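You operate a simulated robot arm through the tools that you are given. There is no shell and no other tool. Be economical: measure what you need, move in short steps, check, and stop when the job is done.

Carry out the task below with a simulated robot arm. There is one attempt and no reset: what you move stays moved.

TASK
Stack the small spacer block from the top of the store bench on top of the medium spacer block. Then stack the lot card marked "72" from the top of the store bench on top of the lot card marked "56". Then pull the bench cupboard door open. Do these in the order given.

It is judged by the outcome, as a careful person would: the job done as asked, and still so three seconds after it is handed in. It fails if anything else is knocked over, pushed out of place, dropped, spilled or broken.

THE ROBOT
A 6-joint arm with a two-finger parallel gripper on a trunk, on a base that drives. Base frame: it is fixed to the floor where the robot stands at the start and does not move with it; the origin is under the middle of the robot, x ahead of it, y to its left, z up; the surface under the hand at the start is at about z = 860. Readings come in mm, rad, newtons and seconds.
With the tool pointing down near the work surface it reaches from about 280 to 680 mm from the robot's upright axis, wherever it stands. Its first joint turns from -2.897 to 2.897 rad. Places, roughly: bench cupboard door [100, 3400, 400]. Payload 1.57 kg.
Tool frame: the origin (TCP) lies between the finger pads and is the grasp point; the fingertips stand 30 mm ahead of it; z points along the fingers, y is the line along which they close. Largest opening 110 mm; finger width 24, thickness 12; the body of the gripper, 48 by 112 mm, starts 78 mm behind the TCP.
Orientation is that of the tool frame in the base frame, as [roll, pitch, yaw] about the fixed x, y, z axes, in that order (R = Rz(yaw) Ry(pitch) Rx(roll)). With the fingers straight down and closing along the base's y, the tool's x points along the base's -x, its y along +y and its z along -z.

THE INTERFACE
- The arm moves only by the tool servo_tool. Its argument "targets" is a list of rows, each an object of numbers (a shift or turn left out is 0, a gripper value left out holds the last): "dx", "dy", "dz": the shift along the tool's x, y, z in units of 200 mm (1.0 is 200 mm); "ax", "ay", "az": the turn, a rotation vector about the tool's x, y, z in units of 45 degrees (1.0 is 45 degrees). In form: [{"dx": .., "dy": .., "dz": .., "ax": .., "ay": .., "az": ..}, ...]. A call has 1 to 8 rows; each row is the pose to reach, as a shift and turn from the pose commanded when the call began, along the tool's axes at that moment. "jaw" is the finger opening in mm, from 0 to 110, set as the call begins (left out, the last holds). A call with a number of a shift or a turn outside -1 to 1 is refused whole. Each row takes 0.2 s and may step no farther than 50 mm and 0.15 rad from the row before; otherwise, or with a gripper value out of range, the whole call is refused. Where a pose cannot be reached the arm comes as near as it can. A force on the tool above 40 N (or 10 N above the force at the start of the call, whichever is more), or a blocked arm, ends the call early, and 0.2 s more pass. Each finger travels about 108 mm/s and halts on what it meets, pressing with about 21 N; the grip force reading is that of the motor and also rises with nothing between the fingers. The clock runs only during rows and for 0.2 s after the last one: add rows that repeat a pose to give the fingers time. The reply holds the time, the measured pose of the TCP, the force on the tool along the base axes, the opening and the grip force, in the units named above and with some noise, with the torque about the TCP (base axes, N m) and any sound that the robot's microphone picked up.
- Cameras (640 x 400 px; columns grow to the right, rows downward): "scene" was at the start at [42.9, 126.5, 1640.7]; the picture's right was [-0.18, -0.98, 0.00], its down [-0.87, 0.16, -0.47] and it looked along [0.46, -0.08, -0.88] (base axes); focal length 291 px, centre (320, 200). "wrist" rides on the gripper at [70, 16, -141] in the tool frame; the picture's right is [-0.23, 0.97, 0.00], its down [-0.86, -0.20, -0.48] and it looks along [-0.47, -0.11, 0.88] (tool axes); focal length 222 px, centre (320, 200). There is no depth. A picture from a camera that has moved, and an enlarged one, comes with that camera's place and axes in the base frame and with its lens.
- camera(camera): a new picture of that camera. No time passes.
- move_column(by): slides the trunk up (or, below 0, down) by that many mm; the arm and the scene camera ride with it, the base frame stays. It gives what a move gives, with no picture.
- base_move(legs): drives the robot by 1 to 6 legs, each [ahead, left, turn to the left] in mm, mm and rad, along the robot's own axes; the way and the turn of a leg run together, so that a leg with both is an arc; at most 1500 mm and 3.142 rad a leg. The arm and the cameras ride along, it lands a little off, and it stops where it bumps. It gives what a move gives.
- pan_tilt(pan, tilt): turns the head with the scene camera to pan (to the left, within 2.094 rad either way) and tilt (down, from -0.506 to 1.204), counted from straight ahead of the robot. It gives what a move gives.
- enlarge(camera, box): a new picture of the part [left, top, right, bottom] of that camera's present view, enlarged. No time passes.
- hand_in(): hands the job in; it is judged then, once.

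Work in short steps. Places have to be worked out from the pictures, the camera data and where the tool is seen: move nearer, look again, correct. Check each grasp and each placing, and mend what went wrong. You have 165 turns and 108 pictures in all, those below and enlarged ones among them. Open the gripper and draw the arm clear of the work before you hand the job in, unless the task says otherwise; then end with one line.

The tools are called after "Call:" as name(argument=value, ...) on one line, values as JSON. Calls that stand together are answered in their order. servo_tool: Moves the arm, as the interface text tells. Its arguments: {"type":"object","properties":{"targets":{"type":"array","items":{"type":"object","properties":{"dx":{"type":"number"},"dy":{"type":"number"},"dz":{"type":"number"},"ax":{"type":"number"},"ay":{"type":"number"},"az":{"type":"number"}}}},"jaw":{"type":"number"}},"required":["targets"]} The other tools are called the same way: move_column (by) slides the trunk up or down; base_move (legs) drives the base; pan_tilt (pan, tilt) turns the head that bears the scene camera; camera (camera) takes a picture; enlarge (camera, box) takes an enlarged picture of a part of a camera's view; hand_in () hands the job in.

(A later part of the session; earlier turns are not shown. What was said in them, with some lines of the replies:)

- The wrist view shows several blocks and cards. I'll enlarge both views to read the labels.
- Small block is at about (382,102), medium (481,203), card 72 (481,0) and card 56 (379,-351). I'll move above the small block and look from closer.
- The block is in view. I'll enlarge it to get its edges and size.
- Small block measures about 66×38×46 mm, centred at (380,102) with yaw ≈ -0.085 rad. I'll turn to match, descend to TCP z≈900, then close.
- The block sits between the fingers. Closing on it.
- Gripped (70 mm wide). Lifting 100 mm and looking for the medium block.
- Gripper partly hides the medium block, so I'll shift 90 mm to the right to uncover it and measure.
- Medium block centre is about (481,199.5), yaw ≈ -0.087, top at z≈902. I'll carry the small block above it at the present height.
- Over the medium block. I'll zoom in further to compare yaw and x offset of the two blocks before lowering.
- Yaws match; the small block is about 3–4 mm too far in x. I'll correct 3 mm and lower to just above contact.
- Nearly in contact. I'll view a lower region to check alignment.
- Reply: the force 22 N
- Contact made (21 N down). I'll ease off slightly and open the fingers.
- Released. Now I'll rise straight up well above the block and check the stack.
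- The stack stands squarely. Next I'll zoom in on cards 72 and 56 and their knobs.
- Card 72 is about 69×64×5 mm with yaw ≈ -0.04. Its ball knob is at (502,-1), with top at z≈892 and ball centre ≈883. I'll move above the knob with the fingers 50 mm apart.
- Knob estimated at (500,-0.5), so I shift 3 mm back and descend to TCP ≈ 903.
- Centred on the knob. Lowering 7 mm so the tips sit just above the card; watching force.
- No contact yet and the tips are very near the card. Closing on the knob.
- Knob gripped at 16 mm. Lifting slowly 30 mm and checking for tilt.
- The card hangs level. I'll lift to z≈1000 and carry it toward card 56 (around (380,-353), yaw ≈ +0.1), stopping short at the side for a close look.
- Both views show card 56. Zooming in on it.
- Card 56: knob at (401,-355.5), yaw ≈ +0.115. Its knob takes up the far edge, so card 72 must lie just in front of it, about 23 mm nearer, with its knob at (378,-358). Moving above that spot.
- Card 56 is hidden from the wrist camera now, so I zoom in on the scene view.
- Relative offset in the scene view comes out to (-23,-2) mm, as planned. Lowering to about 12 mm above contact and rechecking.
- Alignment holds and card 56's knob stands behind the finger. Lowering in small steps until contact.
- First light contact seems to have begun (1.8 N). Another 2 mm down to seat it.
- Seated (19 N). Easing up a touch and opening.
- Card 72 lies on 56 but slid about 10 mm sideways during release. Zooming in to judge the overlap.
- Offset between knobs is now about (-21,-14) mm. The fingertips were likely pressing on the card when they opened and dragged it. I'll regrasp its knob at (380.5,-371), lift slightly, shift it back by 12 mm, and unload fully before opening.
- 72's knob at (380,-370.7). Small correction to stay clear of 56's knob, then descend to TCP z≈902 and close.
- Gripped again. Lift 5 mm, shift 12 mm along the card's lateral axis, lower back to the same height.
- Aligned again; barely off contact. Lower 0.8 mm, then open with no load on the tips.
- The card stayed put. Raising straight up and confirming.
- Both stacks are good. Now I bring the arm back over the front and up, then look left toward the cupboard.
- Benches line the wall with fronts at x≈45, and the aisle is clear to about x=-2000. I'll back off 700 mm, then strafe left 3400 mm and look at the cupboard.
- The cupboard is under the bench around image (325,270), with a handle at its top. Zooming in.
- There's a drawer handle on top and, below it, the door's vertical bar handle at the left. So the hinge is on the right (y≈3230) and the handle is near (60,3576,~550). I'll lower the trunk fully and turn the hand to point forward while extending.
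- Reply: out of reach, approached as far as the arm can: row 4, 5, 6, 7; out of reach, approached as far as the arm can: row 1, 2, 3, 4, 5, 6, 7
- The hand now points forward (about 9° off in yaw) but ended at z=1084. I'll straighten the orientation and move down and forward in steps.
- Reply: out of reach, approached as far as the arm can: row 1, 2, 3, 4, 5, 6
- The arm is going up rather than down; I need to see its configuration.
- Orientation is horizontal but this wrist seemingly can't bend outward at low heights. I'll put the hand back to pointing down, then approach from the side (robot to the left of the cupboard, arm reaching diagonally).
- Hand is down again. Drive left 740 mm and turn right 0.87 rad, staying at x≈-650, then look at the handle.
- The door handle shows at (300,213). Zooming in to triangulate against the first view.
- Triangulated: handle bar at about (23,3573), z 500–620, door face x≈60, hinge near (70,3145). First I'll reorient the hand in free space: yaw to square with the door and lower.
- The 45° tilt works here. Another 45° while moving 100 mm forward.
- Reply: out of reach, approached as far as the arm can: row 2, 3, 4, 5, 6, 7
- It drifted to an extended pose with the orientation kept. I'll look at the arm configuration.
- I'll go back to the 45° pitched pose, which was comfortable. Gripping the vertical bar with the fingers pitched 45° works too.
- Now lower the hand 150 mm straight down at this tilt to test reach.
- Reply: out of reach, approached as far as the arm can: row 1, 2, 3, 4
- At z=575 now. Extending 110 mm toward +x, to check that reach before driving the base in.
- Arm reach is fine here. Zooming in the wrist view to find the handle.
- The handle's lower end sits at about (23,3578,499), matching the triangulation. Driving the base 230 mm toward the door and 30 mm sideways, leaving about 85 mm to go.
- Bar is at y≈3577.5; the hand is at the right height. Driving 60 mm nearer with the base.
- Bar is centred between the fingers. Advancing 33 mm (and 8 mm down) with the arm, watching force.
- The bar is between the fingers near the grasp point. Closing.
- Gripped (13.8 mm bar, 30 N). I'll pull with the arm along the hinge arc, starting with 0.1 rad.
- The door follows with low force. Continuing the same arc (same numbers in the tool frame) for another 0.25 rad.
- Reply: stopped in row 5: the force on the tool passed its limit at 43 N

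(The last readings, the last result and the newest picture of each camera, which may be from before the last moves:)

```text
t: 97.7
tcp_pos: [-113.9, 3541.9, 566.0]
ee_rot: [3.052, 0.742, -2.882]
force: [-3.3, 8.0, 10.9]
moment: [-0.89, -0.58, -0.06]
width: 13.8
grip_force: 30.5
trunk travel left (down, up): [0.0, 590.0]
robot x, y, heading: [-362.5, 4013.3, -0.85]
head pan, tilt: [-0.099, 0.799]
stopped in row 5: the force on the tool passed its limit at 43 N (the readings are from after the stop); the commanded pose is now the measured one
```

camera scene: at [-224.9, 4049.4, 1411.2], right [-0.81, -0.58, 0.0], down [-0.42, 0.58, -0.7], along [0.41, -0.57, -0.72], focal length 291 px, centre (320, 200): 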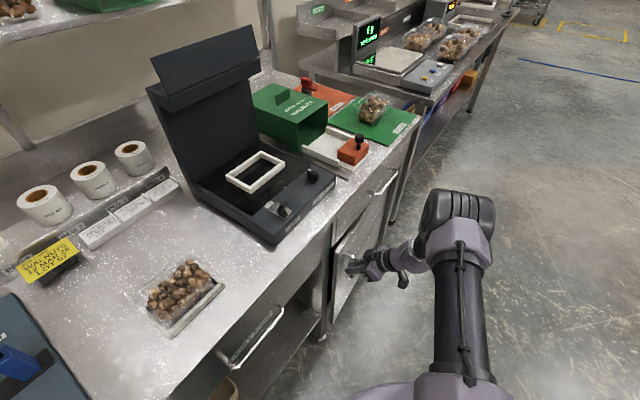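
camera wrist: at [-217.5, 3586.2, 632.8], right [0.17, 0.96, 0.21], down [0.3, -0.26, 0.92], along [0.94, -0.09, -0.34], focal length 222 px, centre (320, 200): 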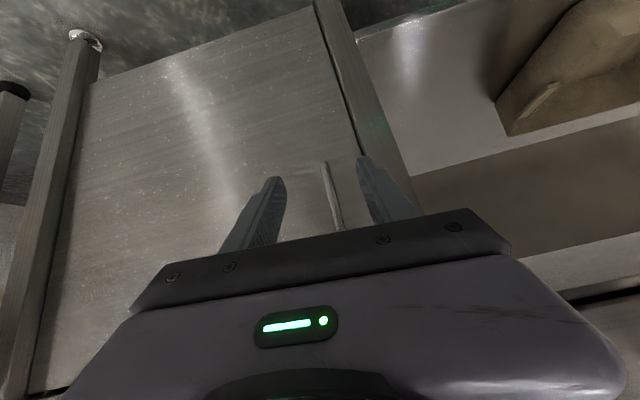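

Door is at about 0.33 rad, and the force rose as the arm neared its fold limit. I'll continue by rotating the whole robot about the hinge with a small base arc.

Call:
base_move(legs=[[-24, -93, 0.1]])

Call:
camera(camera="scene")

```text
t: 99.3
tcp_pos: [-150.4, 3524.6, 566.2]
ee_rot: [3.048, 0.743, -2.779]
force: [-4.9, 9.0, 16.4]
moment: [-0.96, -0.46, 0.0]
width: 14.1
grip_force: 30.4
trunk travel left (down, up): [0.0, 590.0]
robot x, y, heading: [-448.0, 3962.8, -0.75]
head pan, tilt: [-0.099, 0.799]
stopped in leg 1: the force on the tool passed its limit at 41 N (the readings are from after the stop); the commanded pose is now the measured one
```

```text
36 pictures are left
camera scene: at [-315.3, 4018.1, 1411.3], right [-0.75, -0.66, 0.0], down [-0.47, 0.54, -0.7], along [0.46, -0.52, -0.72], focal length 291 px, centre (320, 200)
```

scene: 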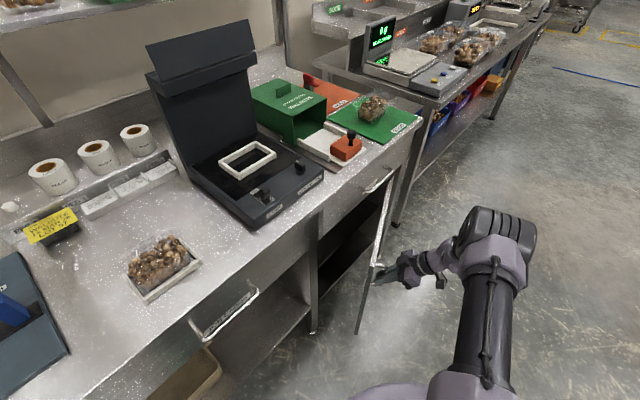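

The door is at about 0.43 rad and the hinge estimate is confirmed at (60,3145). I'll relieve the built-up strain by briefly opening and regripping, then continue the arc.

Call:
servo_tool(targets=[{}, {}], jaw=30)

Call:
servo_tool(targets=[{}, {}, {}], jaw=0)

Call:
base_move(legs=[[-25, -93, 0.1]])

```text
t: 99.9
tcp_pos: [-151.0, 3523.0, 564.4]
ee_rot: [3.048, 0.742, -2.781]
force: [1.0, -0.1, -0.3]
moment: [-0.04, 0.02, -0.02]
width: 30.2
grip_force: 0.0
trunk travel left (down, up): [0.0, 590.0]
robot x, y, heading: [-448.3, 3961.8, -0.749]
head pan, tilt: [-0.099, 0.799]
```

```text
t: 100.7
tcp_pos: [-151.6, 3526.0, 564.3]
ee_rot: [3.047, 0.743, -2.78]
force: [-6.2, 11.3, -3.3]
moment: [-1.0, -0.67, 0.01]
width: 14.5
grip_force: 30.5
trunk travel left (down, up): [0.0, 590.0]
robot x, y, heading: [-447.3, 3964.1, -0.745]
head pan, tilt: [-0.099, 0.799]
```

```text
t: 101.8
tcp_pos: [-189.1, 3502.2, 564.6]
ee_rot: [3.047, 0.743, -2.679]
force: [-21.3, 30.0, -9.8]
moment: [-0.75, -1.06, -0.05]
width: 14.1
grip_force: 30.5
trunk travel left (down, up): [0.0, 590.0]
robot x, y, heading: [-524.5, 3905.9, -0.644]
head pan, tilt: [-0.099, 0.799]
```

Force on the tool points radially outward: the hand is slightly inside the door's arc. Shift 4 mm outward along the closing axis, then continue 0.1 rad.

Call:
servo_tool(targets=[{"dy": 0.01}, {"dy": 0.02}, {"dy": 0.02}])

Call:
base_move(legs=[[-26, -90, 0.1]])

```text
t: 102.6
tcp_pos: [-190.1, 3502.7, 565.1]
ee_rot: [3.047, 0.74, -2.681]
force: [19.8, -29.2, -5.6]
moment: [-0.95, -0.57, 0.07]
width: 14.1
grip_force: 30.3
trunk travel left (down, up): [0.0, 590.0]
robot x, y, heading: [-526.9, 3905.0, -0.648]
head pan, tilt: [-0.099, 0.799]
```

```text
t: 103.6
tcp_pos: [-205.4, 3491.3, 565.4]
ee_rot: [3.055, 0.739, -2.626]
force: [3.1, -3.9, -10.2]
moment: [-1.11, -0.32, 0.03]
width: 14.1
grip_force: 30.5
trunk travel left (down, up): [0.0, 590.0]
robot x, y, heading: [-558.9, 3876.8, -0.604]
head pan, tilt: [-0.099, 0.799]
stopped in leg 1: the force on the tool passed its limit at 47 N (the readings are from after the stop); the commanded pose is now the measured one
```

Now at ~0.58 rad with the strain relieved by the stop. Continuing in small base arcs.

Call:
base_move(legs=[[-20, -73, 0.08]])

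Call:
base_move(legs=[[-20, -73, 0.08]])

Call:
camera(camera="scene")

```text
t: 104.6
tcp_pos: [-230.3, 3471.8, 565.3]
ee_rot: [3.054, 0.739, -2.549]
force: [5.0, -5.8, -11.9]
moment: [-0.8, -0.83, -0.01]
width: 14.0
grip_force: 30.5
trunk travel left (down, up): [0.0, 590.0]
robot x, y, heading: [-616.8, 3822.7, -0.52]
head pan, tilt: [-0.099, 0.799]
```

```text
t: 105.7
tcp_pos: [-256.6, 3447.0, 566.4]
ee_rot: [3.053, 0.739, -2.469]
force: [-4.4, 5.8, -9.0]
moment: [-0.66, -0.95, 0.0]
width: 13.9
grip_force: 30.0
trunk travel left (down, up): [0.0, 590.0]
robot x, y, heading: [-667.8, 3772.4, -0.442]
head pan, tilt: [-0.099, 0.799]
```

```text
35 pictures are left
camera scene: at [-557.9, 3864.7, 1411.2], right [-0.51, -0.86, 0.0], down [-0.62, 0.37, -0.7], along [0.6, -0.36, -0.72], focal length 291 px, centre (320, 200)
```

scene: 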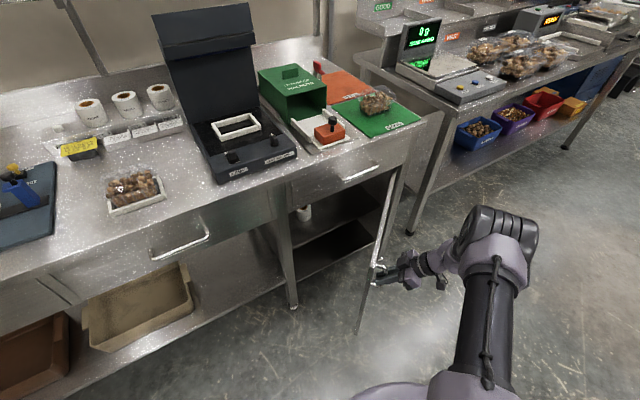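

Great: low forces, door ~0.73 rad (42°). Continuing with pairs of arcs.

Call:
base_move(legs=[[-20, -73, 0.08], [-20, -73, 0.08]])

Call:
base_move(legs=[[-20, -73, 0.08], [-20, -73, 0.08]])

```text
t: 107.3
tcp_pos: [-301.5, 3395.0, 564.8]
ee_rot: [3.05, 0.74, -2.312]
force: [-23.7, 17.9, -5.3]
moment: [-0.37, -1.18, -0.07]
width: 13.9
grip_force: 30.2
trunk travel left (down, up): [0.0, 590.0]
robot x, y, heading: [-757.4, 3650.7, -0.285]
head pan, tilt: [-0.099, 0.799]
```

```text
t: 109.0
tcp_pos: [-337.6, 3336.4, 564.1]
ee_rot: [3.049, 0.74, -2.157]
force: [-27.1, 14.3, 4.1]
moment: [-0.3, -1.18, -0.03]
width: 14.1
grip_force: 30.5
trunk travel left (down, up): [0.0, 590.0]
robot x, y, heading: [-825.4, 3519.6, -0.129]
head pan, tilt: [-0.099, 0.799]
```

Door at ~60°. A 1.6 mm outward shift to relieve the radial force, then two more arcs.

Call:
servo_tool(targets=[{"dy": 0.008}, {"dy": 0.008}])

Call:
base_move(legs=[[-20, -73, 0.08], [-20, -73, 0.08]])

Call:
base_move(legs=[[-20, -73, 0.08], [-20, -73, 0.08]])

Call:
camera(camera="scene")

```text
t: 109.6
tcp_pos: [-336.4, 3335.6, 565.7]
ee_rot: [3.051, 0.74, -2.157]
force: [1.7, -0.7, 11.7]
moment: [-0.21, -1.18, 0.04]
width: 14.0
grip_force: 30.2
trunk travel left (down, up): [0.0, 590.0]
robot x, y, heading: [-825.4, 3519.3, -0.124]
head pan, tilt: [-0.099, 0.799]
```

```text
t: 111.3
tcp_pos: [-363.2, 3272.5, 564.9]
ee_rot: [3.045, 0.739, -1.999]
force: [-11.4, 3.4, 12.8]
moment: [-0.17, -1.16, -0.04]
width: 14.3
grip_force: 30.6
trunk travel left (down, up): [0.0, 590.0]
robot x, y, heading: [-873.4, 3373.6, 0.036]
head pan, tilt: [-0.099, 0.799]
```

```text
t: 113.1
tcp_pos: [-379.5, 3203.6, 564.1]
ee_rot: [3.043, 0.742, -1.84]
force: [-10.7, 0.9, 12.0]
moment: [-0.3, -1.07, 0.0]
width: 14.5
grip_force: 30.6
trunk travel left (down, up): [0.0, 590.0]
robot x, y, heading: [-898.8, 3219.4, 0.189]
head pan, tilt: [-0.099, 0.799]
stopped in leg 2: the force on the tool passed its limit at 41 N (the readings are from after the stop); the commanded pose is now the measured one
```

```text
34 pictures are left
camera scene: at [-866.4, 3360.4, 1411.3], right [0.09, -1.0, 0.0], down [-0.71, -0.07, -0.7], along [0.7, 0.06, -0.72], focal length 291 px, centre (320, 200)
```

scene: 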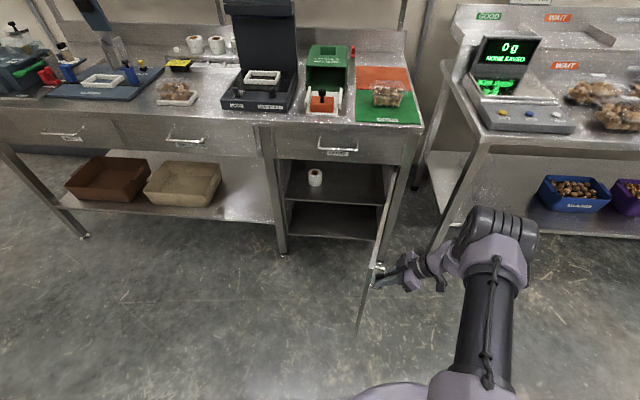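

The door stands ~78° open. Opening the fingers and backing off along the tool axis.

Call:
servo_tool(targets=[{}, {}, {}], jaw=60)

Call:
servo_tool(targets=[{"dz": -0.1}, {"dz": -0.25}, {"dz": -0.4}, {"dz": -0.55}, {"dz": -0.7}, {"dz": -0.7}])

Call:
camera(camera="scene")

```text
t: 113.9
tcp_pos: [-378.5, 3203.9, 564.0]
ee_rot: [3.039, 0.74, -1.844]
force: [0.1, 1.0, -0.2]
moment: [0.0, -0.02, 0.0]
width: 59.7
grip_force: 0.1
trunk travel left (down, up): [0.0, 590.0]
robot x, y, heading: [-897.8, 3222.7, 0.189]
head pan, tilt: [-0.099, 0.799]
```

```text
t: 115.3
tcp_pos: [-391.0, 3108.3, 665.6]
ee_rot: [3.039, 0.741, -1.84]
force: [0.0, 0.0, -0.5]
moment: [0.01, 0.02, 0.03]
width: 60.1
grip_force: 0.1
trunk travel left (down, up): [0.0, 590.0]
robot x, y, heading: [-898.3, 3221.1, 0.19]
head pan, tilt: [-0.099, 0.799]
```

```text
33 pictures are left
camera scene: at [-864.4, 3360.1, 1411.3], right [0.09, -1.0, 0.0], down [-0.71, -0.07, -0.7], along [0.69, 0.06, -0.72], focal length 291 px, centre (320, 200)
```

scene: 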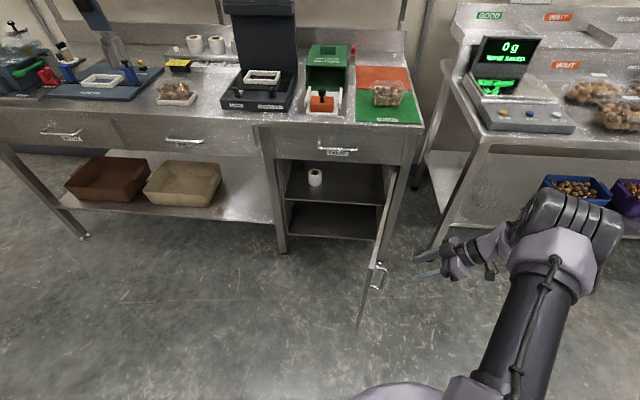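

Released and clear; the door stays open. I'll back away 300 mm, wait a moment, and glance toward the store bench to confirm the stacks.

Call:
base_move(legs=[[-300, 0, 0]])

Call:
camera(camera="scene")

Call:
pan_tilt(pan=-1.3, tilt=0.3)

Call:
camera(camera="scene")

```text
t: 117.4
tcp_pos: [-690.5, 3050.6, 665.8]
ee_rot: [3.039, 0.74, -1.846]
force: [-0.1, -0.3, 0.0]
moment: [-0.02, -0.01, 0.02]
width: 60.2
grip_force: 0.1
trunk travel left (down, up): [0.0, 590.0]
robot x, y, heading: [-1193.8, 3162.8, 0.187]
head pan, tilt: [-0.099, 0.799]
```

```text
32 pictures are left
camera scene: at [-1162.6, 3302.9, 1411.3], right [0.09, -1.0, 0.0], down [-0.71, -0.06, -0.7], along [0.69, 0.06, -0.72], focal length 291 px, centre (320, 200)
```

scene: 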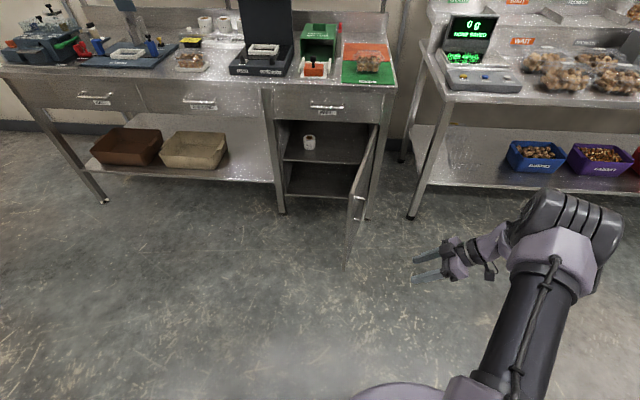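

```text
t: 118.8
tcp_pos: [-690.2, 3050.5, 665.7]
ee_rot: [3.038, 0.74, -1.846]
force: [-1.1, 0.2, 0.6]
moment: [0.03, -0.02, -0.04]
width: 59.9
grip_force: 0.1
trunk travel left (down, up): [0.0, 590.0]
robot x, y, heading: [-1195.4, 3165.0, 0.189]
head pan, tilt: [-1.3, 0.3]
```

```text
31 pictures are left
camera scene: at [-1201.6, 3212.0, 1455.6], right [-0.9, -0.44, 0.0], down [-0.13, 0.27, -0.96], along [0.42, -0.86, -0.3], focal length 291 px, centre (320, 200)
```

scene: 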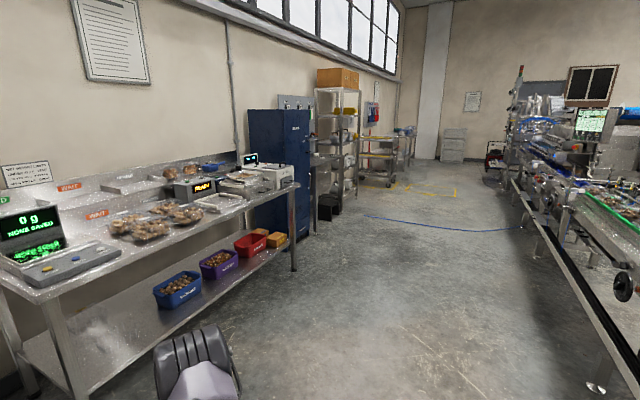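

The cupboard door stands open with the drawer still shut, the stacks were checked after release (the store bench is hidden from here), and the arm is clear with the gripper open. Handing in.

Call:
hand_in()

```text
The job is handed in.
```

The job is handed in: the small block is on the medium block, and the bench cupboard door is open about 78°. Card 72 is on card 56, set about 22 mm toward the front to clear 56's knob, after I lifted it once to correct a sideways slip. I checked both stacks right after placing them, but could not see the store bench again from the cupboard.
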